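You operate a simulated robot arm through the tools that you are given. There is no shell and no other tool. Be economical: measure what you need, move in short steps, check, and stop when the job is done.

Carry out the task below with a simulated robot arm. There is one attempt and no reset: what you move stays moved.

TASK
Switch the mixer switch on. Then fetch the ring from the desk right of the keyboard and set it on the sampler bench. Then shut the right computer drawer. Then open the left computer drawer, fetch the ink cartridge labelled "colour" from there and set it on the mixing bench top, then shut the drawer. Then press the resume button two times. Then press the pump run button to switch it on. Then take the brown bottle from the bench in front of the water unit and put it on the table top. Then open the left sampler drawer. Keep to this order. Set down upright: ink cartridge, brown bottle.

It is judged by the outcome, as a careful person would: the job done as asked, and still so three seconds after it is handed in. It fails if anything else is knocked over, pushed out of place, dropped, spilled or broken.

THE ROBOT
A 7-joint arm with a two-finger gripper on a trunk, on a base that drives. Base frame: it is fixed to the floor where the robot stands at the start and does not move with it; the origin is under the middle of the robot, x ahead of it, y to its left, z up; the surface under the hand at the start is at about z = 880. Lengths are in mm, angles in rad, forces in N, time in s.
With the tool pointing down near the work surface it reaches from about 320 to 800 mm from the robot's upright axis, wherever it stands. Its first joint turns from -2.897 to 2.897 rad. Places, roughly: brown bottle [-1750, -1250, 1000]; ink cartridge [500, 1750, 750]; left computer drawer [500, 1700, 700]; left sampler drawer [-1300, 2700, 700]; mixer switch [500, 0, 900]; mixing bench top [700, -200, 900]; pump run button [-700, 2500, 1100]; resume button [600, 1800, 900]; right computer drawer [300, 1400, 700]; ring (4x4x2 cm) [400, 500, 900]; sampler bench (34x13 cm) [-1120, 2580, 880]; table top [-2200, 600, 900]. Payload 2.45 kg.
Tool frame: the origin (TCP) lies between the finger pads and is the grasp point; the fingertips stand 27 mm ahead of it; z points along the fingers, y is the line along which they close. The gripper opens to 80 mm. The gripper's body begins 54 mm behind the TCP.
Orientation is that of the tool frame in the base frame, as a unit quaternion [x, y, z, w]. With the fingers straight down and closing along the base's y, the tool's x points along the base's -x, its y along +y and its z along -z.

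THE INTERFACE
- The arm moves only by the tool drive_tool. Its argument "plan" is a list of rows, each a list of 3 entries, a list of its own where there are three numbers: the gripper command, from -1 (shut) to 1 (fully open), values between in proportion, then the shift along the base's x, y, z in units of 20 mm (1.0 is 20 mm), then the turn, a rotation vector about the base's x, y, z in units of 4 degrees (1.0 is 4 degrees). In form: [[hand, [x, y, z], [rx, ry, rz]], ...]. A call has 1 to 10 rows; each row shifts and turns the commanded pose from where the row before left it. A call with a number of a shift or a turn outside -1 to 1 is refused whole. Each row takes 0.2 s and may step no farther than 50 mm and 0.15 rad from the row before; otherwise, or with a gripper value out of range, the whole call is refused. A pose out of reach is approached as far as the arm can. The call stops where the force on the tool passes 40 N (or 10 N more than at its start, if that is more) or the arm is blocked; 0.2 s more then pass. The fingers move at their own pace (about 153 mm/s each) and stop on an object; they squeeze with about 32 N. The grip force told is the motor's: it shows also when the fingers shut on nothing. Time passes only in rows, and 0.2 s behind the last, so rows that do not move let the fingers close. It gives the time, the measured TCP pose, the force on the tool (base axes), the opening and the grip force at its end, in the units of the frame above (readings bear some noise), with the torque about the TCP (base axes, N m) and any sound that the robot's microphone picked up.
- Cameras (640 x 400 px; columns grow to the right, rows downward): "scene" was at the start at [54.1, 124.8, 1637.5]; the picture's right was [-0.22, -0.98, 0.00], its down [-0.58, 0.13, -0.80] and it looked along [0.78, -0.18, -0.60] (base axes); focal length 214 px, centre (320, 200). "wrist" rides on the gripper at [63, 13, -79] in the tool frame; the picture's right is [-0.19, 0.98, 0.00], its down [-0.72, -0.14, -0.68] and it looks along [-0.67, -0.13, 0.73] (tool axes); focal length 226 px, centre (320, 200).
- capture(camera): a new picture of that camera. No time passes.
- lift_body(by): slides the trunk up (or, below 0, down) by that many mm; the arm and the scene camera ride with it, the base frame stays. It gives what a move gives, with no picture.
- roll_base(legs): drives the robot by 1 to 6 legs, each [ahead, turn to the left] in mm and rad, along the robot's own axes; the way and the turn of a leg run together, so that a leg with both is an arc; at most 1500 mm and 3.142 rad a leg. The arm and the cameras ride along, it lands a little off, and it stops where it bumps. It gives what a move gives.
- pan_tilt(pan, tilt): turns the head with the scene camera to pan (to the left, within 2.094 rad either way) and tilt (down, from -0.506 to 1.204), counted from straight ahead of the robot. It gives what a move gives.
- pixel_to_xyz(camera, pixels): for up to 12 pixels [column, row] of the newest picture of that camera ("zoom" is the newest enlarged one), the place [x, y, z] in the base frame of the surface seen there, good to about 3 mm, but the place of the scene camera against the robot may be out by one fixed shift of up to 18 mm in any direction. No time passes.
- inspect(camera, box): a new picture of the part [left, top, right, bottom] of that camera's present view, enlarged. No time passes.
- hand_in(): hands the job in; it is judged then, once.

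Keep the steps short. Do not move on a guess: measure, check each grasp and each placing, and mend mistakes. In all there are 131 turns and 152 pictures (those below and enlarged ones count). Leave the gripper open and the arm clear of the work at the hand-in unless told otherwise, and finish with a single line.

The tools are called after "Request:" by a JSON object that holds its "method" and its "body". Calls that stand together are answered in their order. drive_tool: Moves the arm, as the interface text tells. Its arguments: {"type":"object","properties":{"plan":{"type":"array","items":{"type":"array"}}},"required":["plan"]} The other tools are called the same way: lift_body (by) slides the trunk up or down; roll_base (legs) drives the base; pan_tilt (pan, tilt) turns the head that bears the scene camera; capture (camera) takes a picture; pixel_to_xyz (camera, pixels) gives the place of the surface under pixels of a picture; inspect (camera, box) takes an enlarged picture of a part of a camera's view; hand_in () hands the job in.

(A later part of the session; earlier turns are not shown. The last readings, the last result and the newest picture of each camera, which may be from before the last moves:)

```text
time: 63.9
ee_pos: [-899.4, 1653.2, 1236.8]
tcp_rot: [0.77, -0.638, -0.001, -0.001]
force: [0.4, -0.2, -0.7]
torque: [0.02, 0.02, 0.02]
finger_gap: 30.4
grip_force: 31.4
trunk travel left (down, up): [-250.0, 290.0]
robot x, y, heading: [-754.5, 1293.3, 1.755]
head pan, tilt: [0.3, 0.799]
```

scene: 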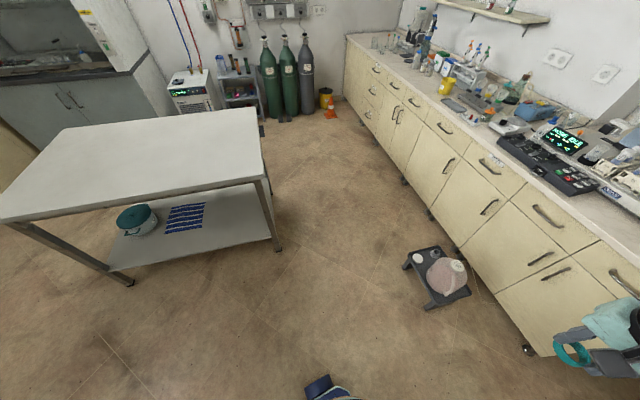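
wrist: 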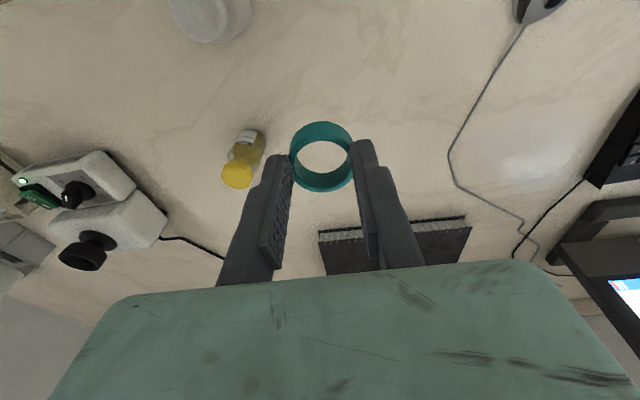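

The free strip is between the bench edge (y ≈ 2505) and the sampler (y ≈ 2640). I straighten and drive 680 mm ahead, staying clear of the stool (x < -1170).

Request:
{"method": "roll_base", "body": {"legs": [[0, -0.18], [680, 0]]}}

Request:
{"method": "pan_tilt", "body": {"pan": 0.5, "tilt": 0.9}}

Request:
{"method": "capture", "body": {"camera": "scene"}}

Request:
{"method": "capture", "body": {"camera": "wrist"}}

```text
time: 68.4
ee_pos: [-833.5, 2372.2, 1236.0]
tcp_rot: [0.709, -0.705, 0.001, -0.001]
force: [-0.1, -0.3, -0.6]
torque: [0.0, -0.01, 0.03]
finger_gap: 30.4
grip_force: 31.9
trunk travel left (down, up): [-250.0, 290.0]
robot x, y, heading: [-750.7, 1996.3, 1.572]
head pan, tilt: [0.3, 0.799]
```

```text
time: 69.1
ee_pos: [-833.6, 2372.9, 1238.1]
tcp_rot: [0.71, -0.704, -0.001, -0.001]
force: [0.6, -0.1, -0.7]
torque: [0.02, -0.04, -0.03]
finger_gap: 30.2
grip_force: 31.9
trunk travel left (down, up): [-250.0, 290.0]
robot x, y, heading: [-754.9, 1991.5, 1.572]
head pan, tilt: [0.499, 0.901]
```

```text
117 pictures are left
```

scene: 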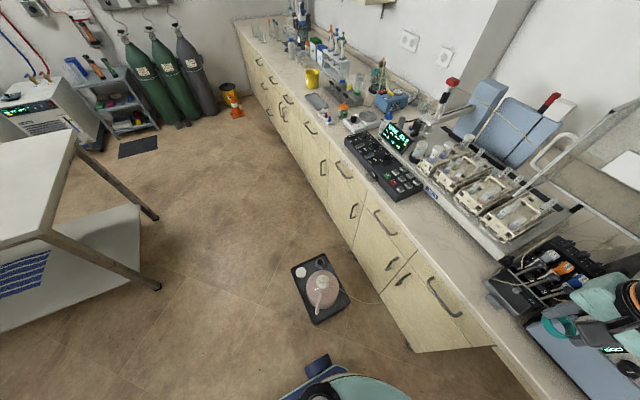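

```text
116 pictures are left
```

wrist: 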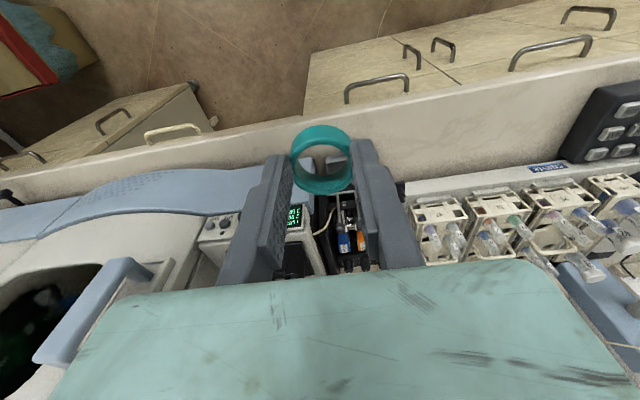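

The wrist sees the strip of bench right of the ring. I measure strip points and the sampler's base.

Request:
{"method": "pixel_to_xyz", "body": {"camera": "wrist", "pixels": [[420, 130], [480, 110], [480, 160], [540, 130], [540, 95], [545, 160], [580, 150], [400, 180], [215, 225], [330, 200], [160, 200]]}}

Request:
{"method": "pixel_to_xyz", "body": {"camera": "scene", "pixels": [[420, 205], [450, 235], [480, 270], [440, 240], [410, 195], [495, 300]]}}

```text
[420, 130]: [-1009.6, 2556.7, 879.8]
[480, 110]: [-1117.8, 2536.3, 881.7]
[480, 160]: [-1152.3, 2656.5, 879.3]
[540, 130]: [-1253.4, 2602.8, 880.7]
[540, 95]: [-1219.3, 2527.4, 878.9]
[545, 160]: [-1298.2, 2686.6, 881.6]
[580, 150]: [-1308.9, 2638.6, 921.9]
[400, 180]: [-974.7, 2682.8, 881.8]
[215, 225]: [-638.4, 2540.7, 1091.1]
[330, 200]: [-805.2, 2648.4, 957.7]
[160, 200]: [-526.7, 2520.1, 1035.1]
```

```text
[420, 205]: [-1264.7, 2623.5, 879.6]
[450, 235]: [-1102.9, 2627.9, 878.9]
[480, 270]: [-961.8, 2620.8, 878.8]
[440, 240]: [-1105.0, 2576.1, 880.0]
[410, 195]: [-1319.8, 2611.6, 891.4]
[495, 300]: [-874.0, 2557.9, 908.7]
```

The strip is free from y 2515 to 2680. I move to above (-1110,2582), then descend.

Request:
{"method": "drive_tool", "body": {"plan": [[-1, [-1, 0.5, 0], [0, 0, 0]], [-1, [-1, 0.5, 0], [0, 0, 0]], [-1, [-1, 0.5, 0], [0, 0, 0]], [-1, [-1, 0.5, 0], [0, 0, 0]], [-1, [-1, 0.5, 0], [0, 0, 0]], [-1, [-1, 0.8, 0], [0, 0, 0]], [-1, [-1, 0.8, 0], [0, 0, 0]], [-1, [-1, 0.8, 0], [0, 0, 0]], [-1, [-1, 0.8, 0], [0, 0, 0]], [-1, [-1, 0.8, 0], [0, 0, 0]]]}}

Request:
{"method": "drive_tool", "body": {"plan": [[-1, [-1, 0.9, -0.5], [0, 0, 0]], [-1, [-1, 0.9, -0.5], [0, 0, 0]], [-1, [-1, 0.9, -1], [0, 0, 0]], [-1, [-0.85, 0.9, -1], [0, 0, 0]], [-1, [0, 0, -1], [0, 0, 0]], [-1, [0, 0, -1], [0, 0, 0]], [-1, [0, 0, -1], [0, 0, 0]], [-1, [0, 0, -1], [0, 0, 0]], [-1, [0, 0, -1], [0, 0, 0]], [-1, [0, 0, -1], [0, 0, 0]]]}}

Request:
{"method": "capture", "body": {"camera": "wrist"}}

```text
time: 71.3
ee_pos: [-1033.7, 2501.7, 1236.0]
tcp_rot: [0.709, -0.705, 0.0, -0.001]
force: [-0.3, 0.5, 0.0]
torque: [-0.02, 0.02, 0.01]
finger_gap: 30.6
grip_force: 31.9
trunk travel left (down, up): [-250.0, 290.0]
robot x, y, heading: [-751.1, 1989.1, 1.571]
head pan, tilt: [0.499, 0.901]
```

```text
time: 73.5
ee_pos: [-1107.6, 2576.4, 1056.4]
tcp_rot: [0.709, -0.705, 0.0, 0.0]
force: [0.5, -0.2, 0.4]
torque: [0.01, 0.01, 0.02]
finger_gap: 30.3
grip_force: 32.5
trunk travel left (down, up): [-250.0, 290.0]
robot x, y, heading: [-752.8, 1995.6, 1.573]
head pan, tilt: [0.499, 0.901]
```

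```text
115 pictures are left
```

wrist: 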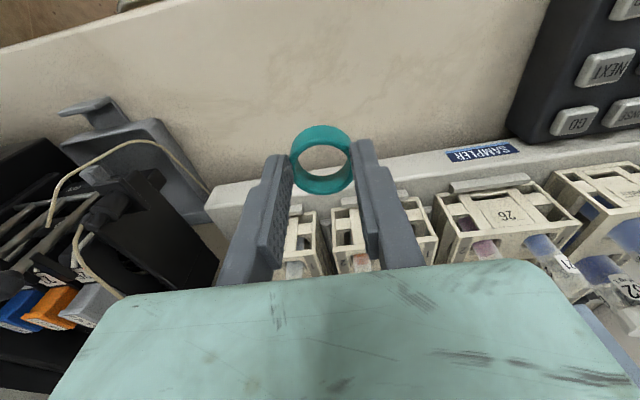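

The spot below is clear bench. I descend to TCP 920, just where the ring sat on the desk.

Request:
{"method": "drive_tool", "body": {"plan": [[-1, [0, 0, -1], [0, 0, 0]], [-1, [0, 0, -1], [0, 0, 0]], [-1, [0, 0, -1], [0, 0, 0]], [-1, [0, 0, -1], [0, 0, 0]], [-1, [0, 0, -1], [0, 0, 0]], [-1, [0, 0, -1], [0, 0, 0]], [-1, [0, 0, -0.6], [0, 0, 0]], [-1, [0, 0, -0.15], [0, 0, 0]], [-1, [0, 0, 0], [0, 0, 0]]]}}

Request:
{"method": "capture", "body": {"camera": "wrist"}}

```text
time: 75.5
ee_pos: [-1111.4, 2574.6, 923.7]
tcp_rot: [0.708, -0.706, 0.0, -0.002]
force: [0.2, -0.4, -0.6]
torque: [-0.04, -0.02, 0.0]
finger_gap: 30.4
grip_force: 31.5
trunk travel left (down, up): [-250.0, 290.0]
robot x, y, heading: [-753.2, 1994.4, 1.571]
head pan, tilt: [0.499, 0.901]
```

```text
114 pictures are left
```

wrist: 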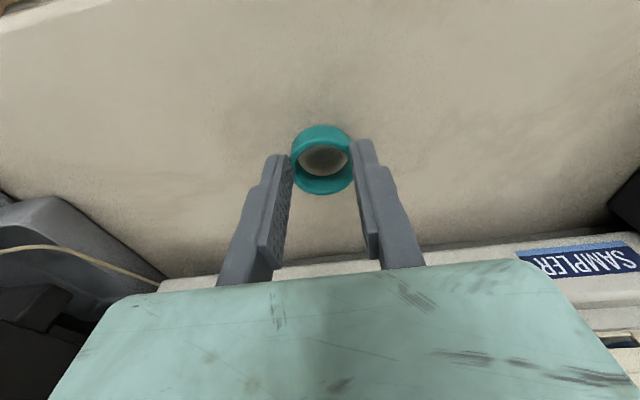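

A few mm lower until light contact, then release and look.

Request:
{"method": "drive_tool", "body": {"plan": [[-1, [0, 0, -0.15], [0, 0, 0]], [-1, [0, 0, -0.15], [0, 0, 0]], [-1, [0, 0, 0], [0, 0, 0]]]}}

```text
time: 76.3
ee_pos: [-1110.3, 2575.4, 918.0]
tcp_rot: [0.709, -0.705, 0.0, -0.002]
force: [0.5, -1.1, 10.9]
torque: [0.01, 0.0, 0.0]
finger_gap: 30.3
grip_force: 32.6
trunk travel left (down, up): [-250.0, 290.0]
robot x, y, heading: [-752.1, 1992.5, 1.571]
head pan, tilt: [0.499, 0.901]
```

Contact (11 N). I open partway gently, then rise.

Request:
{"method": "drive_tool", "body": {"plan": [[0.1, [0, 0, 0.05], [0, 0, 0]], [0.3, [0, 0, 0], [0, 0, 0]], [0.5, [0, 0, 0.2], [0, 0, 0]], [0.5, [0, 0, 1], [0, 0, 0]], [0.5, [0, 0, 1], [0, 0, 0]], [0.5, [0, 0, 1], [0, 0, 0]], [0.5, [0, 0, 1], [0, 0, 0]], [0.5, [0, 0, 1], [0, 0, 0]], [0.5, [0, 0, 1], [0, 0, 0]], [0.5, [0, 0, 1], [0, 0, 0]]]}}

Request:
{"method": "capture", "body": {"camera": "wrist"}}

Request:
{"method": "pixel_to_xyz", "body": {"camera": "wrist", "pixels": [[320, 100]]}}

```text
time: 78.5
ee_pos: [-1108.0, 2573.1, 1061.2]
tcp_rot: [0.709, -0.706, 0.0, -0.001]
force: [0.7, -0.3, 0.5]
torque: [-0.03, 0.04, 0.02]
finger_gap: 60.3
grip_force: 0.1
trunk travel left (down, up): [-250.0, 290.0]
robot x, y, heading: [-750.5, 1993.3, 1.569]
head pan, tilt: [0.499, 0.901]
```

```text
113 pictures are left
```

wrist: 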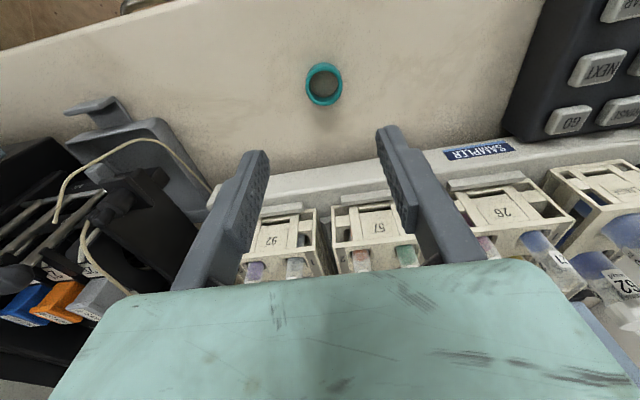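

```text
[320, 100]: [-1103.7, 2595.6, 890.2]
```

The ring stands flat on the sampler bench at about (-1104,2585). Next: the right computer drawer. I raise and retract the arm in front of the robot.

Request:
{"method": "drive_tool", "body": {"plan": [[0.5, [0.5, -0.5, 1], [0, 0, 0]], [0.5, [0.5, -0.8, 1], [0, 0, 0]], [0.5, [1, -0.9, 1], [0, 0, 0]], [0.5, [1, -0.9, 1], [0, 0, 0]], [0.5, [1, -0.9, 1], [0, 0, 0]], [0.5, [1, -0.9, 1], [0, 0, 0]], [0.5, [1, -0.9, 1], [0, 0, 0]], [0.5, [1, -0.9, 0.5], [0, 0, 0]], [0.5, [1, -0.9, 0], [0, 0, 0]], [0.5, [1, -0.9, 0], [0, 0, 0]]]}}

Request:
{"method": "drive_tool", "body": {"plan": [[0.5, [1, -0.7, 0], [0, 0, 0]], [0.5, [1, -0.7, 0], [0, 0, 0]], [0.5, [1, 0, 0], [0, 0, 0]], [0.5, [1, 0, 0], [0, 0, 0]], [0.5, [1, 0, 0], [0, 0, 0]], [0.5, [1, 0, 0], [0, 0, 0]], [0.5, [1, 0, 0], [0, 0, 0]], [0.5, [1, 0, 0], [0, 0, 0]]]}}

Request:
{"method": "roll_base", "body": {"legs": [[-400, 0], [0, -1.57]]}}

Request:
{"method": "pan_tilt", "body": {"pan": 0.0, "tilt": 0.8}}

Request:
{"method": "capture", "body": {"camera": "scene"}}

```text
time: 80.7
ee_pos: [-927.5, 2403.2, 1198.3]
tcp_rot: [0.707, -0.707, 0.015, 0.006]
force: [0.1, -0.8, -0.1]
torque: [-0.01, 0.0, -0.01]
finger_gap: 60.1
grip_force: 0.0
trunk travel left (down, up): [-250.0, 290.0]
robot x, y, heading: [-750.3, 1994.5, 1.572]
head pan, tilt: [0.499, 0.901]
```

```text
time: 82.5
ee_pos: [-766.1, 2374.5, 1198.6]
tcp_rot: [0.708, -0.706, 0.016, 0.011]
force: [-0.5, 0.5, 0.6]
torque: [0.02, -0.05, -0.03]
finger_gap: 60.0
grip_force: 0.1
trunk travel left (down, up): [-250.0, 290.0]
robot x, y, heading: [-751.9, 1991.3, 1.571]
head pan, tilt: [0.499, 0.901]
```

```text
time: 88.9
ee_pos: [-369.0, 1612.3, 1209.2]
tcp_rot: [-0.018, 1.0, -0.002, -0.007]
force: [0.1, -0.5, 0.4]
torque: [0.01, -0.03, 0.0]
finger_gap: 60.1
grip_force: 0.0
trunk travel left (down, up): [-250.0, 290.0]
robot x, y, heading: [-749.6, 1586.3, 0.036]
head pan, tilt: [0.499, 0.901]
```

```text
time: 89.8
ee_pos: [-368.7, 1612.9, 1204.3]
tcp_rot: [-0.018, 1.0, -0.003, -0.012]
force: [-0.5, -1.3, -1.6]
torque: [0.01, 0.02, -0.03]
finger_gap: 60.3
grip_force: 0.0
trunk travel left (down, up): [-250.0, 290.0]
robot x, y, heading: [-753.1, 1586.2, 0.033]
head pan, tilt: [0.0, 0.799]
```

```text
112 pictures are left
```

scene: 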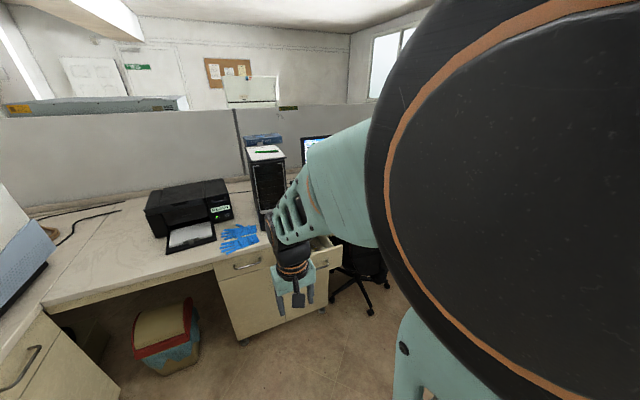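

The head turns again. I see the left drawer at (248,263) and the open right one at (325,255). I enlarge and measure.

Request:
{"method": "inspect", "body": {"camera": "scene", "box": [130, 170, 370, 350]}}

Request:
{"method": "pixel_to_xyz", "body": {"camera": "scene", "pixels": [[246, 265], [235, 268], [258, 262], [322, 265], [340, 250], [316, 240], [316, 272], [216, 262], [220, 237], [215, 205], [360, 305], [322, 312]]}}

```text
2.22 times, centred on (250, 260) of scene
```

zoom: 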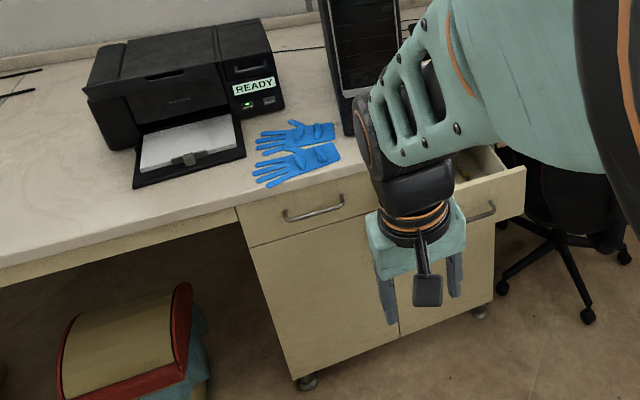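

```text
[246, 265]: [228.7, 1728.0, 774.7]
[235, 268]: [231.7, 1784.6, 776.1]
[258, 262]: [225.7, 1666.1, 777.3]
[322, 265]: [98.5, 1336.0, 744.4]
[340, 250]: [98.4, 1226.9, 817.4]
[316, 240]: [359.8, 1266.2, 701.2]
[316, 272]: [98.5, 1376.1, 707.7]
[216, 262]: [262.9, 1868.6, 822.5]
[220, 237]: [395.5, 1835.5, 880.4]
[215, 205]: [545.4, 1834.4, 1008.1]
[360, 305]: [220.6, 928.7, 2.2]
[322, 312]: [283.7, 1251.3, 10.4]
```

The right drawer's front is at x ≈ 98 against the cabinet face at 263, so it is open about 165 mm. I drive 330 mm ahead, so both drawers are in reach, and lower the trunk by 100 mm.

Request:
{"method": "roll_base", "body": {"legs": [[330, -0.035]]}}

Request:
{"method": "pan_tilt", "body": {"pan": -0.6, "tilt": 1.0}}

Request:
{"method": "capture", "body": {"camera": "scene"}}

Request:
{"method": "capture", "body": {"camera": "wrist"}}

```text
time: 92.1
ee_pos: [-28.1, 1608.0, 1203.8]
tcp_rot: [-0.003, 1.0, -0.003, -0.012]
force: [0.8, -0.5, 0.3]
torque: [-0.05, 0.01, -0.01]
finger_gap: 60.1
grip_force: 0.2
trunk travel left (down, up): [-250.0, 290.0]
robot x, y, heading: [-408.7, 1590.2, 0.006]
head pan, tilt: [0.0, 0.799]
```

```text
time: 93.1
ee_pos: [-28.0, 1607.1, 1203.2]
tcp_rot: [-0.004, 1.0, -0.002, -0.011]
force: [0.8, -0.4, 0.1]
torque: [0.01, -0.02, 0.02]
finger_gap: 59.9
grip_force: 0.0
trunk travel left (down, up): [-250.0, 290.0]
robot x, y, heading: [-411.2, 1587.5, 0.003]
head pan, tilt: [-0.6, 1.0]
```

```text
110 pictures are left
```

scene: 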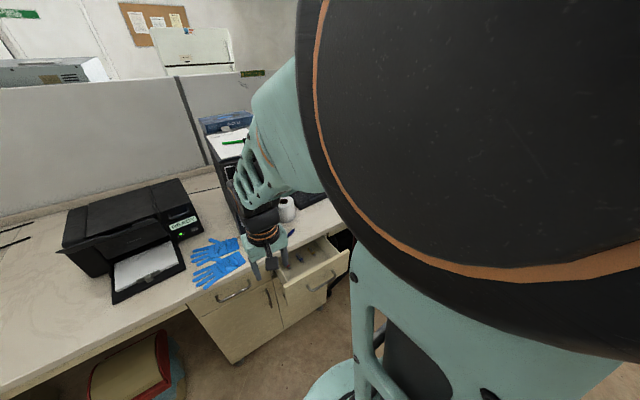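

```text
109 pictures are left
```

wrist: 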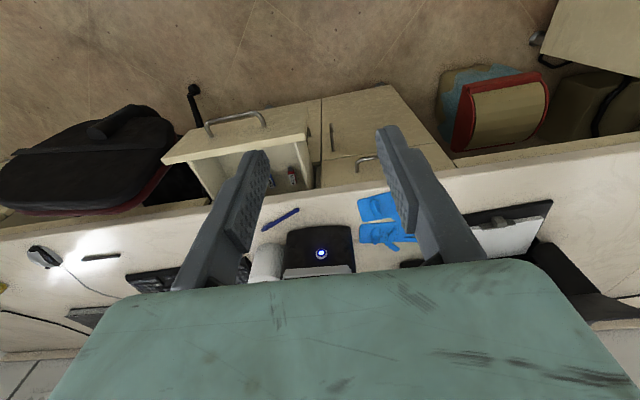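

The wrist camera sees both handles: right at (235,120), left at about (368,158). I measure them and the desk edge.

Request:
{"method": "pixel_to_xyz", "body": {"camera": "wrist", "pixels": [[207, 124], [236, 117], [262, 112], [210, 132], [264, 122], [357, 162], [372, 156], [240, 147], [165, 160], [306, 132], [340, 186], [470, 160]]}}

Request:
{"method": "inspect", "body": {"camera": "wrist", "box": [150, 80, 410, 220]}}

```text
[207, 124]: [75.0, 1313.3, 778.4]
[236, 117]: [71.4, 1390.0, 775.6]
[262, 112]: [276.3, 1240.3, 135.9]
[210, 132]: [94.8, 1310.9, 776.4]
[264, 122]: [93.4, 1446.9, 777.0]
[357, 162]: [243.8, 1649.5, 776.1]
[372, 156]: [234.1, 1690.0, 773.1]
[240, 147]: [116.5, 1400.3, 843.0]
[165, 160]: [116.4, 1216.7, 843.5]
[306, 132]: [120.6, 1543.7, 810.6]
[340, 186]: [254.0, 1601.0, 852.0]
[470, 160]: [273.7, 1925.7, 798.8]
```

```text
2.46 times, centred on (280, 150) of wrist
```

zoom: 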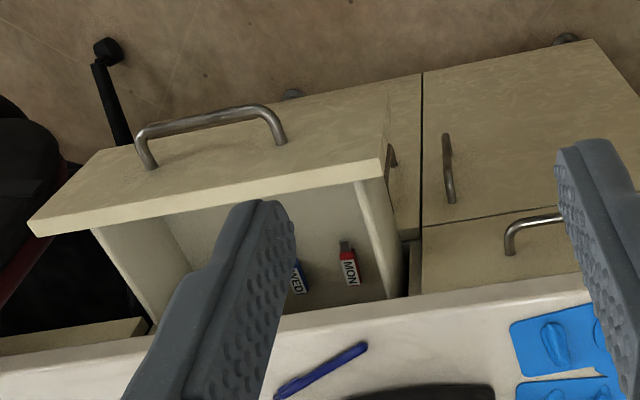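

Right handle bar: y 1313–1447, x ≈ 70, z ≈ 776; desk edge at x ≈ 252. I lower the trunk 90 mm, shut the fingers and go to in front of that handle.

Request:
{"method": "lift_body", "body": {"by": -90}}

Request:
{"method": "drive_tool", "body": {"plan": [[-1, [0.4, -1, 0], [0, 0, 0]], [-1, [0.4, -1, 0], [0, 0, 0]], [-1, [0.4, -1, 0], [0, 0, 0]], [-1, [0.4, -1, 0], [0, 0, 0]], [-1, [0.4, -1, 0], [0, 0, 0]], [-1, [0, -1, 0], [0, 0, 0]], [-1, [0, -1, 0], [0, 0, 0]], [-1, [0, -1, 0], [0, 0, 0]], [-1, [0, -1, 0], [0, 0, 0]], [-1, [0, -1, 0], [0, 0, 0]]]}}

Request:
{"method": "drive_tool", "body": {"plan": [[-1, [0, -1, -1], [0, 0, 0]], [-1, [0, 0, -1], [0, 0, 0]], [-1, [0, 0, -1], [0, 0, 0]], [-1, [0, 0, -1], [0, 0, 0]], [-1, [0, 0, -1], [0, 0, 0]], [-1, [0, 0, -1], [0, 0, 0]], [-1, [0, 0, -1], [0, 0, 0]], [-1, [0, 0, -1], [0, 0, 0]], [-1, [0, 0, -1], [0, 0, 0]], [-1, [0, 0, -1], [0, 0, 0]]]}}

Request:
{"method": "capture", "body": {"camera": "wrist"}}

```text
time: 94.3
ee_pos: [-28.4, 1605.9, 1113.9]
tcp_rot: [-0.002, 1.0, -0.003, -0.012]
force: [-0.2, 0.1, -0.3]
torque: [-0.02, 0.02, 0.02]
finger_gap: 59.9
grip_force: 0.0
trunk travel left (down, up): [-160.0, 380.0]
robot x, y, heading: [-409.0, 1593.4, 0.004]
head pan, tilt: [-0.6, 1.0]
```

```text
time: 96.5
ee_pos: [10.8, 1405.3, 1114.3]
tcp_rot: [-0.004, 1.0, -0.003, -0.012]
force: [-0.2, -0.5, -0.3]
torque: [0.02, -0.01, 0.03]
finger_gap: 0.0
grip_force: 30.1
trunk travel left (down, up): [-160.0, 380.0]
robot x, y, heading: [-412.0, 1589.3, 0.001]
head pan, tilt: [-0.6, 1.0]
```

```text
time: 98.7
ee_pos: [10.3, 1383.8, 914.2]
tcp_rot: [-0.003, 1.0, -0.003, -0.013]
force: [-0.8, 0.2, -0.6]
torque: [-0.02, -0.01, 0.0]
finger_gap: 0.0
grip_force: 30.3
trunk travel left (down, up): [-160.0, 380.0]
robot x, y, heading: [-409.4, 1588.8, 0.002]
head pan, tilt: [-0.6, 1.0]
```

```text
107 pictures are left
```

wrist: 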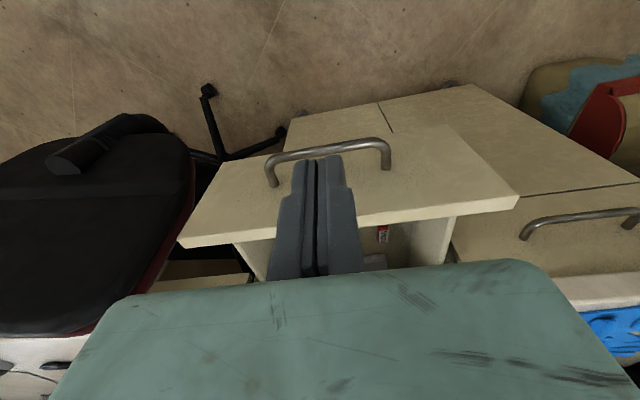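

The fingers are in front of the middle of the handle. I go down to TCP 793.

Request:
{"method": "drive_tool", "body": {"plan": [[-1, [0, 0, -1], [0, 0, 0]], [-1, [0, 0, -1], [0, 0, 0]], [-1, [0, 0, -1], [0, 0, 0]], [-1, [0, 0, -1], [0, 0, 0]], [-1, [0, 0, -1], [0, 0, 0]], [-1, [0, 0, -1], [0, 0, 0]], [-1, [0.5, 0, 0], [0, 0, 0]], [-1, [0.5, 0, 0], [0, 0, 0]], [-1, [0, 0, 0], [0, 0, 0]]]}}

Request:
{"method": "capture", "body": {"camera": "wrist"}}

```text
time: 100.7
ee_pos: [31.0, 1388.1, 791.9]
tcp_rot: [-0.004, 1.0, -0.003, -0.013]
force: [0.9, -0.3, 0.3]
torque: [0.03, -0.02, 0.0]
finger_gap: 0.1
grip_force: 29.8
trunk travel left (down, up): [-160.0, 380.0]
robot x, y, heading: [-413.0, 1587.8, 0.001]
head pan, tilt: [-0.6, 1.0]
```

```text
106 pictures are left
```

wrist: 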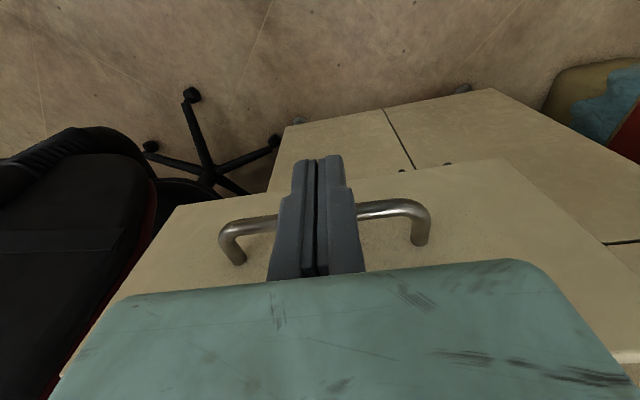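

The fingers overlap the bar height. I push in +x steadily.

Request:
{"method": "drive_tool", "body": {"plan": [[-1, [0.7, 0, 0], [0, 0, 0]], [-1, [0.7, 0, 0], [0, 0, 0]], [-1, [0.7, 0, 0], [0, 0, 0]], [-1, [0.7, 0, 0], [0, 0, 0]], [-1, [0.7, 0, 0], [0, 0, 0]], [-1, [0.7, 0, 0], [0, 0, 0]], [-1, [0.7, 0, 0], [0, 0, 0]], [-1, [0.7, 0, 0], [0, 0, 0]], [-1, [0.7, 0, 0], [0, 0, 0]], [-1, [0.7, 0, 0], [0, 0, 0]]]}}

Request:
{"method": "capture", "body": {"camera": "wrist"}}

```text
time: 102.9
ee_pos: [172.5, 1388.4, 794.2]
tcp_rot: [-0.004, 1.0, -0.003, -0.013]
force: [-0.2, -0.6, -0.4]
torque: [-0.03, -0.02, -0.02]
finger_gap: 0.1
grip_force: 29.9
trunk travel left (down, up): [-160.0, 380.0]
robot x, y, heading: [-410.4, 1589.3, 0.004]
head pan, tilt: [-0.6, 1.0]
```

```text
105 pictures are left
```

wrist: 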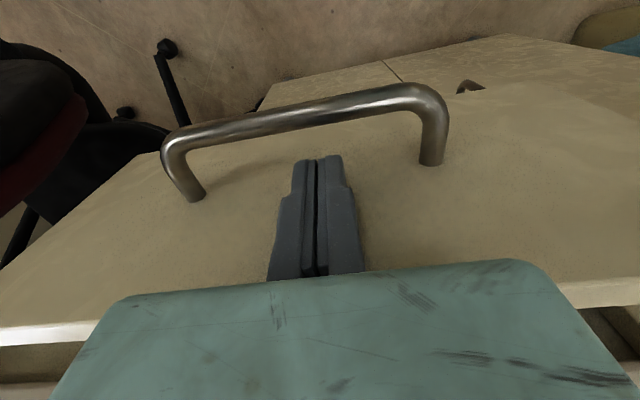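

The bar now shows nearer the camera than the fingers. I measure where it and the drawer front are.

Request:
{"method": "pixel_to_xyz", "body": {"camera": "wrist", "pixels": [[240, 122], [340, 105], [195, 198], [432, 162], [300, 140], [100, 325], [600, 290], [318, 165], [30, 370]]}}

Request:
{"method": "inspect", "body": {"camera": "scene", "box": [180, 200, 380, 360]}}

```text
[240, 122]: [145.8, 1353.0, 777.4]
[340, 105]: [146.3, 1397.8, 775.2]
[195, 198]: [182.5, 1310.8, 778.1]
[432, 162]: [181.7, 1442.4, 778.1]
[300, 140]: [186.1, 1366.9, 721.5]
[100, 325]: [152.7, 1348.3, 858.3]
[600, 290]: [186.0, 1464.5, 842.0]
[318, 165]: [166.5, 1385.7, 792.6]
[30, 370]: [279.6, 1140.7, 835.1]
```

```text
2.50 times, centred on (280, 280) of scene
```

zoom: 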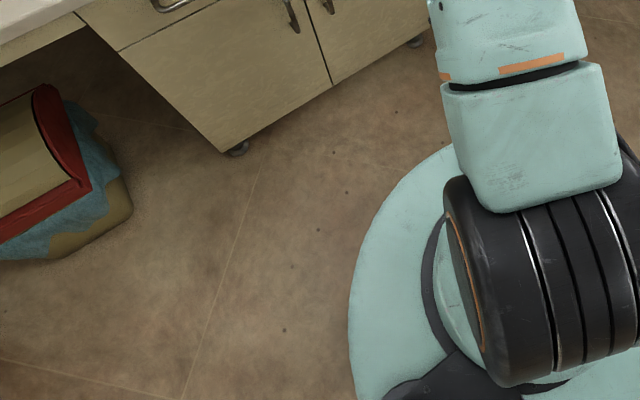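

I check the fingertips' own measured height against the bar.

Request:
{"method": "pixel_to_xyz", "body": {"camera": "wrist", "pixels": [[301, 163], [301, 175], [301, 195], [335, 160], [335, 175], [340, 195], [290, 220], [345, 240]]}}

Request:
{"method": "inspect", "body": {"camera": "wrist", "box": [150, 70, 470, 290]}}

```text
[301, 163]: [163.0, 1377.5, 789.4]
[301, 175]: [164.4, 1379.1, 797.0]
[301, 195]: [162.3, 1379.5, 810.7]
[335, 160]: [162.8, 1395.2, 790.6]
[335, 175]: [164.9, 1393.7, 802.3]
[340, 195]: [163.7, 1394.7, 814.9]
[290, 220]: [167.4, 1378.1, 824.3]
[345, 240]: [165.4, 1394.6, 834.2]
```

```text
1.82 times, centred on (310, 180) of wrist
```

zoom: 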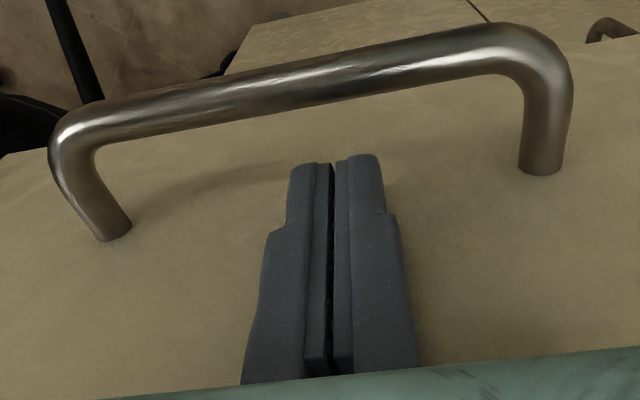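

The finger's visible tip sits at z ≈ 790, so the fingers passed over the bar and pushed the front itself (now at x ≈ 183). The hand would meet the desk edge this way, so I rise, step back in front of the bar and go lower.

Request:
{"method": "drive_tool", "body": {"plan": [[-1, [-0.15, 0, 1], [0, 0, 0]], [-1, [0, 0, 1], [0, 0, 0]], [-1, [-1, 0, 0], [0, 0, 0]], [-1, [-1, 0, 0], [0, 0, 0]], [-1, [-1, 0, 0], [0, 0, 0]], [-1, [-0.6, 0, 0], [0, 0, 0]], [-1, [0, 0, -1], [0, 0, 0]], [-1, [0, 0, -1], [0, 0, 0]], [-1, [0, 0, -1], [0, 0, 0]], [-1, [0, 0, -0.2], [0, 0, 0]]]}}

Request:
{"method": "capture", "body": {"camera": "wrist"}}

Request:
{"method": "pixel_to_xyz", "body": {"camera": "wrist", "pixels": [[301, 163], [335, 160], [240, 213], [400, 206]]}}

```text
time: 105.1
ee_pos: [98.6, 1386.4, 770.0]
tcp_rot: [-0.003, 1.0, -0.003, -0.012]
force: [0.0, 0.1, -0.1]
torque: [-0.02, 0.0, -0.03]
finger_gap: 0.0
grip_force: 29.6
trunk travel left (down, up): [-160.0, 380.0]
robot x, y, heading: [-408.9, 1592.2, 0.006]
head pan, tilt: [-0.6, 1.0]
```

```text
102 pictures are left
```

wrist: 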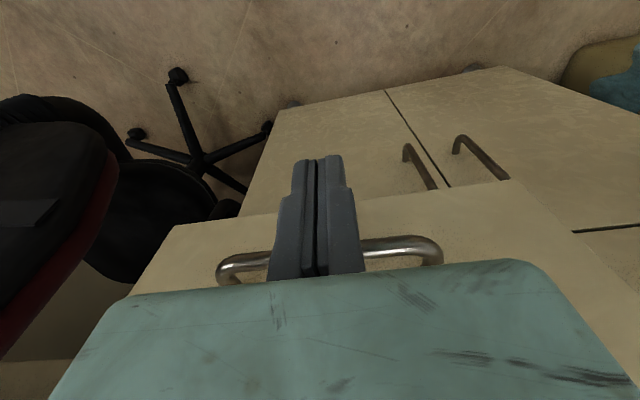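

```text
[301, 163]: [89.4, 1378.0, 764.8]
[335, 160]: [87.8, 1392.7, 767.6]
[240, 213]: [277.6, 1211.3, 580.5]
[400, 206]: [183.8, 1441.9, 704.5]
```

Now the tips reach clearly below the bar. Down 8 mm more and push.

Request:
{"method": "drive_tool", "body": {"plan": [[-1, [0, 0, -0.4], [0, 0, 0]], [-1, [0.8, 0, 0], [0, 0, 0]], [-1, [0.7, 0, 0], [0, 0, 0]], [-1, [0.7, 0, 0], [0, 0, 0]], [-1, [0.7, 0, 0], [0, 0, 0]], [-1, [0.7, 0, 0], [0, 0, 0]], [-1, [0.7, 0, 0], [0, 0, 0]], [-1, [0.6, 0, 0], [0, 0, 0]], [-1, [0.4, 0, 0], [0, 0, 0]], [-1, [0.3, 0, 0], [0, 0, 0]]]}}

Request:
{"method": "capture", "body": {"camera": "wrist"}}

Request:
{"method": "pixel_to_xyz", "body": {"camera": "wrist", "pixels": [[400, 160], [255, 180], [210, 250]]}}

```text
time: 107.3
ee_pos: [208.9, 1386.2, 762.0]
tcp_rot: [-0.003, 1.0, -0.001, -0.012]
force: [-0.1, 0.2, 0.0]
torque: [0.02, 0.0, -0.01]
finger_gap: 0.1
grip_force: 29.3
trunk travel left (down, up): [-160.0, 380.0]
robot x, y, heading: [-412.2, 1590.6, 0.007]
head pan, tilt: [-0.6, 1.0]
```

```text
101 pictures are left
```

wrist: 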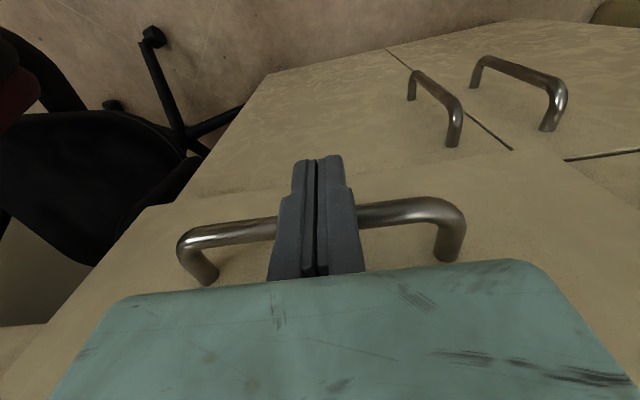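

```text
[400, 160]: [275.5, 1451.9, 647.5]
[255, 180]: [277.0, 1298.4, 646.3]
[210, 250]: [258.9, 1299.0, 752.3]
```

The front is at 259, the doors' plane at 276; about 15 mm is left. I push on until it meets resistance.

Request:
{"method": "drive_tool", "body": {"plan": [[-1, [0.4, 0, 0], [0, 0, 0]], [-1, [0.3, 0, 0], [0, 0, 0]], [-1, [0.2, 0, 0], [0, 0, 0]], [-1, [0.2, 0, 0], [0, 0, 0]], [-1, [0, 0, 0], [0, 0, 0]]]}}

Request:
{"method": "capture", "body": {"camera": "wrist"}}

Request:
{"method": "pixel_to_xyz", "body": {"camera": "wrist", "pixels": [[400, 160], [255, 180], [500, 200], [580, 170], [420, 230], [600, 140], [440, 170]]}}

```text
time: 107.7
ee_pos: [206.3, 1386.9, 761.5]
tcp_rot: [-0.002, 1.0, -0.001, -0.019]
force: [-17.9, 1.7, 6.1]
torque: [-0.11, -2.0, 0.27]
finger_gap: 0.2
grip_force: 29.8
trunk travel left (down, up): [-160.0, 380.0]
robot x, y, heading: [-413.8, 1587.1, 0.005]
head pan, tilt: [-0.6, 1.0]
stopped in row 2: the force on the tool passed its limit at 50 N (the readings are from after the stop); the commanded pose is now the measured one
```

```text
100 pictures are left
```

wrist: 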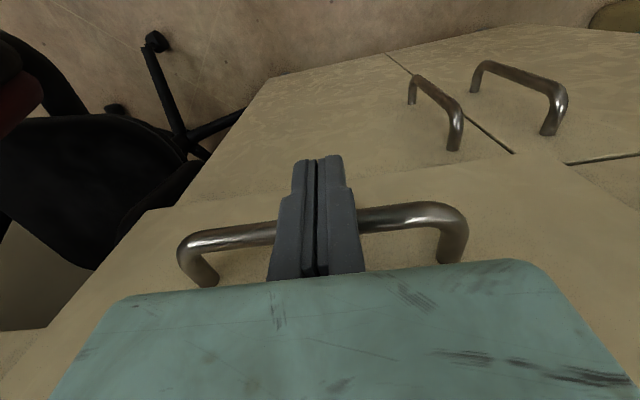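

```text
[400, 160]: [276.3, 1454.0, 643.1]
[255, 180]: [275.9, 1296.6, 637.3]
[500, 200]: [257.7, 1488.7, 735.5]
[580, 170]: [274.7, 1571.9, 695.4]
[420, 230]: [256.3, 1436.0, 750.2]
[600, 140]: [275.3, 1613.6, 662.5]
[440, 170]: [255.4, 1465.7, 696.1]
```

The drawer front is about 18 mm proud and the torque shows contact about 110 mm above the TCP: the hand met the desk edge. I back off slightly and tilt the hand so it leans away from the desk.

Request:
{"method": "drive_tool", "body": {"plan": [[-1, [-0.8, 0, 0], [0, 0, 0]], [-1, [-0.2, 0, 0], [0, -1, 0]], [-1, [0, 0, 0], [0, -1, 0]], [-1, [0, 0, 0], [0, -1, 0]], [-1, [0, 0, 0], [0, -1, 0]], [-1, [0, 0, 0], [0, -1, 0]], [-1, [0, 0, 0], [0, -1, 0]], [-1, [0, 0, 0], [0, -1, 0]], [-1, [0, 0, 0], [0, -1, 0]], [-1, [0, 0, 0], [0, -1, 0]]]}}

Request:
{"method": "capture", "body": {"camera": "wrist"}}

```text
time: 109.9
ee_pos: [188.7, 1385.0, 760.2]
tcp_rot: [-0.001, 0.956, -0.003, 0.292]
force: [0.0, -0.3, 0.1]
torque: [-0.02, 0.0, -0.01]
finger_gap: 0.0
grip_force: 29.9
trunk travel left (down, up): [-160.0, 380.0]
robot x, y, heading: [-412.8, 1589.9, 0.002]
head pan, tilt: [-0.6, 1.0]
```

```text
99 pictures are left
```

wrist: 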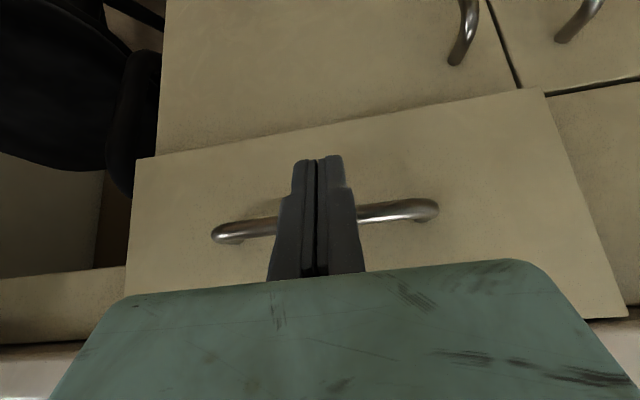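

The hand leans back now and the bar is straight behind the fingers. I push on.

Request:
{"method": "drive_tool", "body": {"plan": [[-1, [0.6, 0, 0], [0, 0, 0]], [-1, [0.5, 0, 0], [0, 0, 0]], [-1, [0.4, 0, 0], [0, 0, 0]], [-1, [0.3, 0, 0], [0, 0, 0]], [-1, [0.2, 0, 0], [0, 0, 0]], [-1, [0.2, 0, 0], [0, 0, 0]], [-1, [0.2, 0, 0], [0, 0, 0]]]}}

Request:
{"method": "capture", "body": {"camera": "wrist"}}

Request:
{"method": "pixel_to_xyz", "body": {"camera": "wrist", "pixels": [[400, 160], [500, 150], [580, 150], [400, 60], [240, 100], [580, 60], [230, 180]]}}

```text
time: 111.5
ee_pos: [233.7, 1386.8, 759.0]
tcp_rot: [-0.002, 0.957, -0.002, 0.289]
force: [-13.9, 0.5, -3.7]
torque: [-0.03, -0.17, -0.01]
finger_gap: 6.1
grip_force: 29.8
trunk travel left (down, up): [-160.0, 380.0]
robot x, y, heading: [-410.7, 1590.3, 0.003]
head pan, tilt: [-0.6, 1.0]
```

```text
98 pictures are left
```

wrist: 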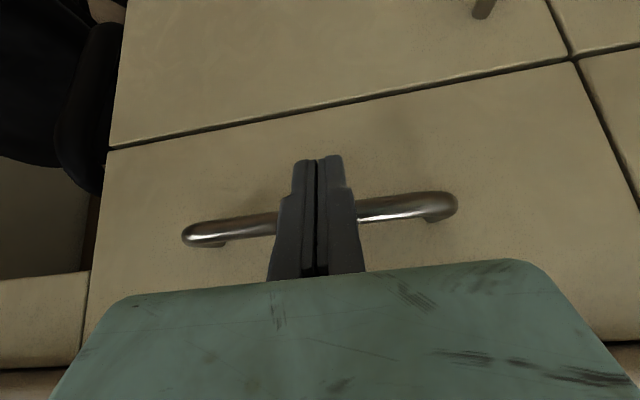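

```text
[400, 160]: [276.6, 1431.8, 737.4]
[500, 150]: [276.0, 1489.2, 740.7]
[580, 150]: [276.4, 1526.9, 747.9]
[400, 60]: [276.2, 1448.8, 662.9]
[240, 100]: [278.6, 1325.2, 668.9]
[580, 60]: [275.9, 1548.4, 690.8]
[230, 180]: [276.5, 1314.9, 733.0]
```

The drawer front is flush at x = 276: the right drawer is shut. For the left handle (centre y ≈ 1708, x ≈ 234, z ≈ 776) I'll grip the bar with fingers above and below it. I back off, then move left while rolling the hand 90°.

Request:
{"method": "drive_tool", "body": {"plan": [[-1, [-1, 0, 0], [0, 0, 0]], [-1, [-1, 0, 0], [0, 0, 0]], [-1, [-1, 0, 0], [0, 0, 0]], [-1, [-1, 0, 0], [0, 0, 0]], [-1, [-0.5, 0.8, 0], [0.67, 0, -1]], [-1, [0, 0.8, 0], [0.67, 0, -1]], [-1, [0, 0.8, 0], [0.67, 0, -1]], [-1, [0, 0.8, 0], [0.67, 0, -1]], [-1, [0, 0.8, 0], [0.67, 0, -1]], [-1, [0, 0.8, 0], [0.67, 0, -1]]]}}

Request:
{"method": "drive_tool", "body": {"plan": [[-1, [0, 0.9, 0], [0.67, 0, -1]], [-1, [0, 0.9, 0], [0.67, 0, -1]], [-1, [0, 0.9, 0], [0.67, 0, -1]], [-1, [0, 0.9, 0], [0.67, 0, -1]], [-1, [0, 0.9, 0], [0.67, 0, -1]], [-1, [0, 0.9, 0], [0.67, 0, -1]], [-1, [0, 0.9, 0], [0.67, 0, -1]], [-1, [0, 0.9, 0], [0.67, 0, -1]], [-1, [0, 0.9, 0], [0.67, 0, -1]], [-1, [0, 0.9, 0], [0.67, 0, -1]]]}}

Request:
{"method": "drive_tool", "body": {"plan": [[-0.1, [0, 0.9, 0.3], [0.67, 0, -1]], [-0.1, [0, 0.9, 0.3], [0.67, 0, -1]], [-0.1, [0, 0.3, 0], [0.5, 0, -0.75]], [-0.1, [0, 0, 0], [0, -1, 0]], [-0.1, [0, 0, 0], [0, -1, 0]], [-0.1, [0, 0, 0], [0, -1, 0]], [-0.1, [0, 0, 0], [0, -1, 0]], [-0.1, [0, 0, 0], [0, -1, 0]], [-0.1, [0, 0, 0], [0, -1, 0]], [-0.1, [0, 0, 0], [0, -1, 0]]]}}

Request:
{"method": "capture", "body": {"camera": "wrist"}}

```text
time: 113.7
ee_pos: [148.9, 1480.8, 758.6]
tcp_rot: [0.238, 0.927, 0.069, 0.282]
force: [0.4, 0.5, -0.3]
torque: [0.0, 0.01, 0.0]
finger_gap: 0.0
grip_force: 29.8
trunk travel left (down, up): [-160.0, 380.0]
robot x, y, heading: [-415.0, 1585.0, 0.004]
head pan, tilt: [-0.6, 1.0]
```

```text
time: 115.9
ee_pos: [147.8, 1662.6, 760.0]
tcp_rot: [0.595, 0.75, 0.179, 0.226]
force: [-0.5, -0.1, 0.5]
torque: [-0.04, 0.01, 0.01]
finger_gap: 0.2
grip_force: 29.8
trunk travel left (down, up): [-160.0, 380.0]
robot x, y, heading: [-415.4, 1589.7, 0.001]
head pan, tilt: [-0.6, 1.0]
```

```text
time: 118.1
ee_pos: [148.4, 1705.1, 771.6]
tcp_rot: [0.607, 0.607, 0.362, 0.363]
force: [-1.1, -0.3, -0.4]
torque: [0.0, 0.01, 0.0]
finger_gap: 36.3
grip_force: 0.1
trunk travel left (down, up): [-160.0, 380.0]
robot x, y, heading: [-414.0, 1590.8, 0.004]
head pan, tilt: [-0.6, 1.0]
```

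```text
97 pictures are left
```

wrist: 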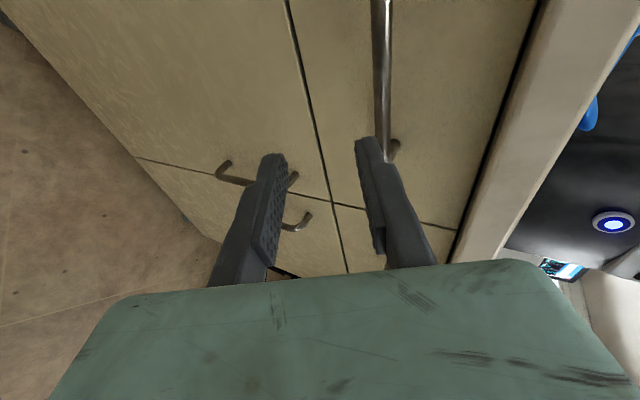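

The hand is turned: image right is up now. The bar shows at column ~383. I measure it.

Request:
{"method": "pixel_to_xyz", "body": {"camera": "wrist", "pixels": [[380, 10], [382, 50], [383, 100], [384, 130], [396, 148], [450, 100], [350, 60], [270, 158], [363, 142], [500, 150]]}}

```text
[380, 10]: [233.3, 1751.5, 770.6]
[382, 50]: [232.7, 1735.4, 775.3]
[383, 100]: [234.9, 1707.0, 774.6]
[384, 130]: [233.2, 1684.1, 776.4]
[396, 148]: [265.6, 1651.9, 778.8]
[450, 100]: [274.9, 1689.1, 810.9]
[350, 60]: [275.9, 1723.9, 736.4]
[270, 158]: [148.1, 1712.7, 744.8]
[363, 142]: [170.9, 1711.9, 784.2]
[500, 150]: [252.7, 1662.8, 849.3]
```

The bar is at (≈237, z 775) and the tool axis points (0.88,0,-0.47). I first rise to line up on that axis, then slide in along it.

Request:
{"method": "drive_tool", "body": {"plan": [[-0.1, [0.3, 0, 0.9], [0, 0, 0]], [-0.1, [1, 0, 0.9], [0, 0, 0]], [-0.1, [0, 0, 0], [0, 0, 0]], [-0.1, [0.88, 0, -0.47], [0, 0, 0]], [-0.1, [0.88, 0, -0.47], [0, 0, 0]], [-0.1, [0, 0, 0], [0, 0, 0]]]}}

Request:
{"method": "capture", "body": {"camera": "wrist"}}

Request:
{"method": "pixel_to_xyz", "body": {"camera": "wrist", "pixels": [[270, 158], [363, 142], [325, 60], [325, 90]]}}

```text
time: 119.5
ee_pos: [208.7, 1703.3, 789.0]
tcp_rot: [0.607, 0.608, 0.361, 0.362]
force: [0.5, -0.1, -0.1]
torque: [0.02, -0.03, -0.02]
finger_gap: 36.2
grip_force: 0.0
trunk travel left (down, up): [-160.0, 380.0]
robot x, y, heading: [-411.2, 1588.4, 0.0]
head pan, tilt: [-0.6, 1.0]
```

```text
96 pictures are left
```

wrist: 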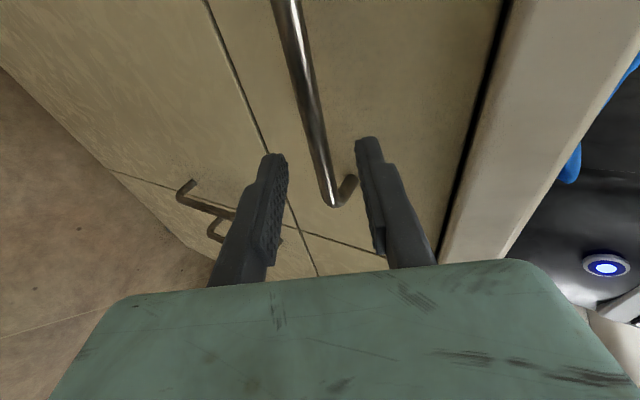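

```text
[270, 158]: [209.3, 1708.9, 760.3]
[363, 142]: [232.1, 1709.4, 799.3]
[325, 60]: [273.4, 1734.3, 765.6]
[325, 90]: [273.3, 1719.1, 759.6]
```

The bar runs between the fingers. I go 26 mm farther along the axis and shut.

Request:
{"method": "drive_tool", "body": {"plan": [[-0.1, [0.7, 0, -0.37], [0, 0, 0]], [-0.1, [0.44, 0, -0.24], [0, 0, 0]], [-0.1, [0, 0, 0], [0, 0, 0]], [-1, [0, 0, 0], [0, 0, 0]], [-1, [0, 0, 0], [0, 0, 0]], [-1, [0, 0, 0], [0, 0, 0]]]}}

Request:
{"method": "capture", "body": {"camera": "wrist"}}

```text
time: 120.9
ee_pos: [230.6, 1701.7, 776.1]
tcp_rot: [0.608, 0.608, 0.361, 0.362]
force: [-1.7, 0.0, -6.7]
torque: [0.06, 0.12, 0.21]
finger_gap: 11.5
grip_force: 38.0
trunk travel left (down, up): [-160.0, 380.0]
robot x, y, heading: [-411.2, 1588.3, 0.001]
head pan, tilt: [-0.6, 1.0]
```

```text
95 pictures are left
```

wrist: 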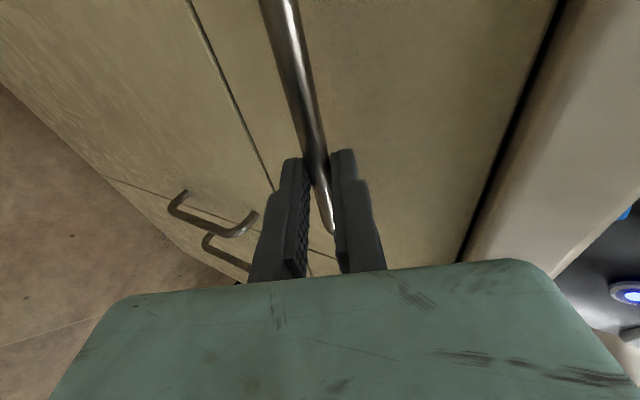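

The bar is gripped (11.5 mm). I pull straight out along -x, gently.

Request:
{"method": "drive_tool", "body": {"plan": [[-1, [-0.3, 0, 0], [0, 0, 0]], [-1, [-0.6, 0, 0], [0, 0, 0]], [-1, [-0.6, 0, 0], [0, 0, 0]], [-1, [-0.6, 0, 0], [0, 0, 0]], [-1, [-0.6, 0, 0], [0, 0, 0]], [-1, [-0.6, 0, 0], [0, 0, 0]], [-1, [-0.6, 0, 0], [0, 0, 0]], [-1, [-0.6, 0, 0], [0, 0, 0]], [-1, [-0.6, 0, 0], [0, 0, 0]], [-1, [-0.6, 0, 0], [0, 0, 0]]]}}

Request:
{"method": "capture", "body": {"camera": "wrist"}}

```text
time: 123.1
ee_pos: [117.9, 1702.4, 775.9]
tcp_rot: [0.608, 0.607, 0.362, 0.362]
force: [-1.0, -20.7, -5.7]
torque: [-0.52, 0.07, -0.74]
finger_gap: 11.3
grip_force: 38.1
trunk travel left (down, up): [-160.0, 380.0]
robot x, y, heading: [-412.1, 1588.0, -0.0]
head pan, tilt: [-0.6, 1.0]
```

```text
94 pictures are left
```

wrist: 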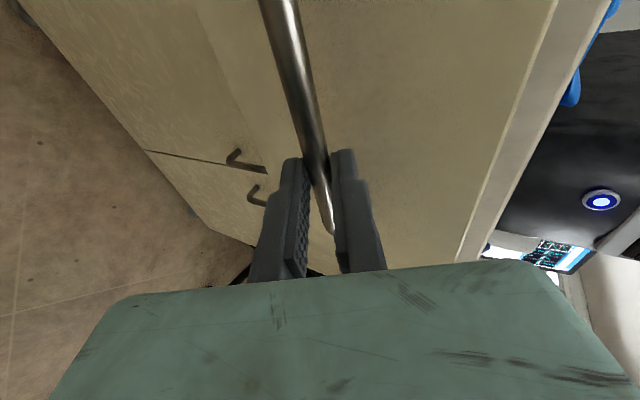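

It opens (113 mm so far), with some sideways force; I ease 2 mm to -y and pull 75 mm more.

Request:
{"method": "drive_tool", "body": {"plan": [[-1, [-0.5, -0.1, 0], [0, 0, 0]], [-1, [-0.6, 0, 0], [0, 0, 0]], [-1, [-0.6, 0, 0], [0, 0, 0]], [-1, [-0.6, 0, 0], [0, 0, 0]], [-1, [-0.6, 0, 0], [0, 0, 0]], [-1, [-0.5, 0, 0], [0, 0, 0]], [-1, [-0.3, 0, 0], [0, 0, 0]], [-1, [0, 0, 0], [0, 0, 0]]]}}

Request:
{"method": "pan_tilt", "body": {"pan": 0.2, "tilt": 0.9}}

Request:
{"method": "capture", "body": {"camera": "scene"}}

```text
time: 124.9
ee_pos: [43.0, 1701.0, 777.4]
tcp_rot: [0.607, 0.607, 0.363, 0.363]
force: [-0.2, -7.4, -5.3]
torque: [0.03, 0.06, 0.18]
finger_gap: 11.2
grip_force: 38.8
trunk travel left (down, up): [-160.0, 380.0]
robot x, y, heading: [-411.3, 1590.3, 0.001]
head pan, tilt: [-0.6, 1.0]
```

```text
time: 126.1
ee_pos: [44.9, 1701.9, 775.7]
tcp_rot: [0.607, 0.608, 0.362, 0.363]
force: [-0.7, -1.0, -5.6]
torque: [0.27, 0.06, 0.69]
finger_gap: 11.1
grip_force: 38.3
trunk travel left (down, up): [-160.0, 380.0]
robot x, y, heading: [-409.2, 1588.7, 0.006]
head pan, tilt: [0.201, 0.901]
```

```text
93 pictures are left
```

scene: 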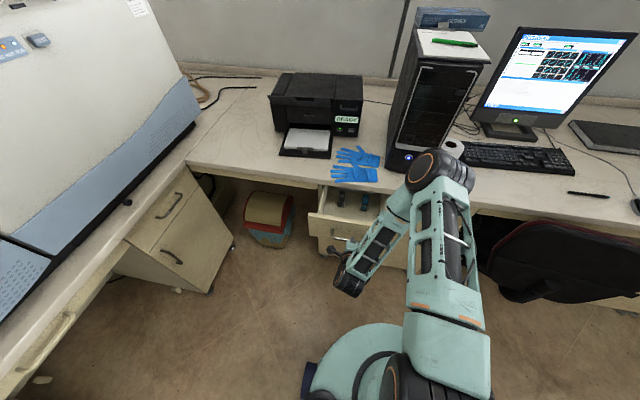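

The left drawer is open about 187 mm. I enlarge its contents near (350,200).

Request:
{"method": "inspect", "body": {"camera": "scene", "box": [310, 175, 410, 255]}}

Request:
{"method": "pixel_to_xyz", "body": {"camera": "zoom", "pixels": [[195, 115], [340, 115], [195, 150], [340, 160], [50, 100], [30, 210]]}}

```text
5.00 times, centred on (360, 215) of scene
```

zoom: 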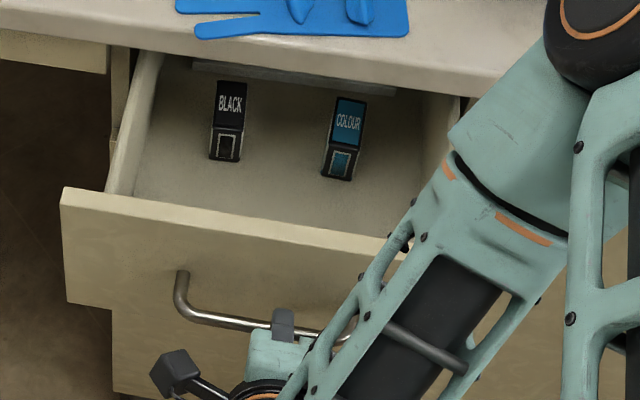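

```text
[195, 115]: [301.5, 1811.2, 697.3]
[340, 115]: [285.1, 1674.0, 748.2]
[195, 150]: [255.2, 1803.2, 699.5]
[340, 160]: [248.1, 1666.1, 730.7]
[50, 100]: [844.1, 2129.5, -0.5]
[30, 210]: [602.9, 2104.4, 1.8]
```

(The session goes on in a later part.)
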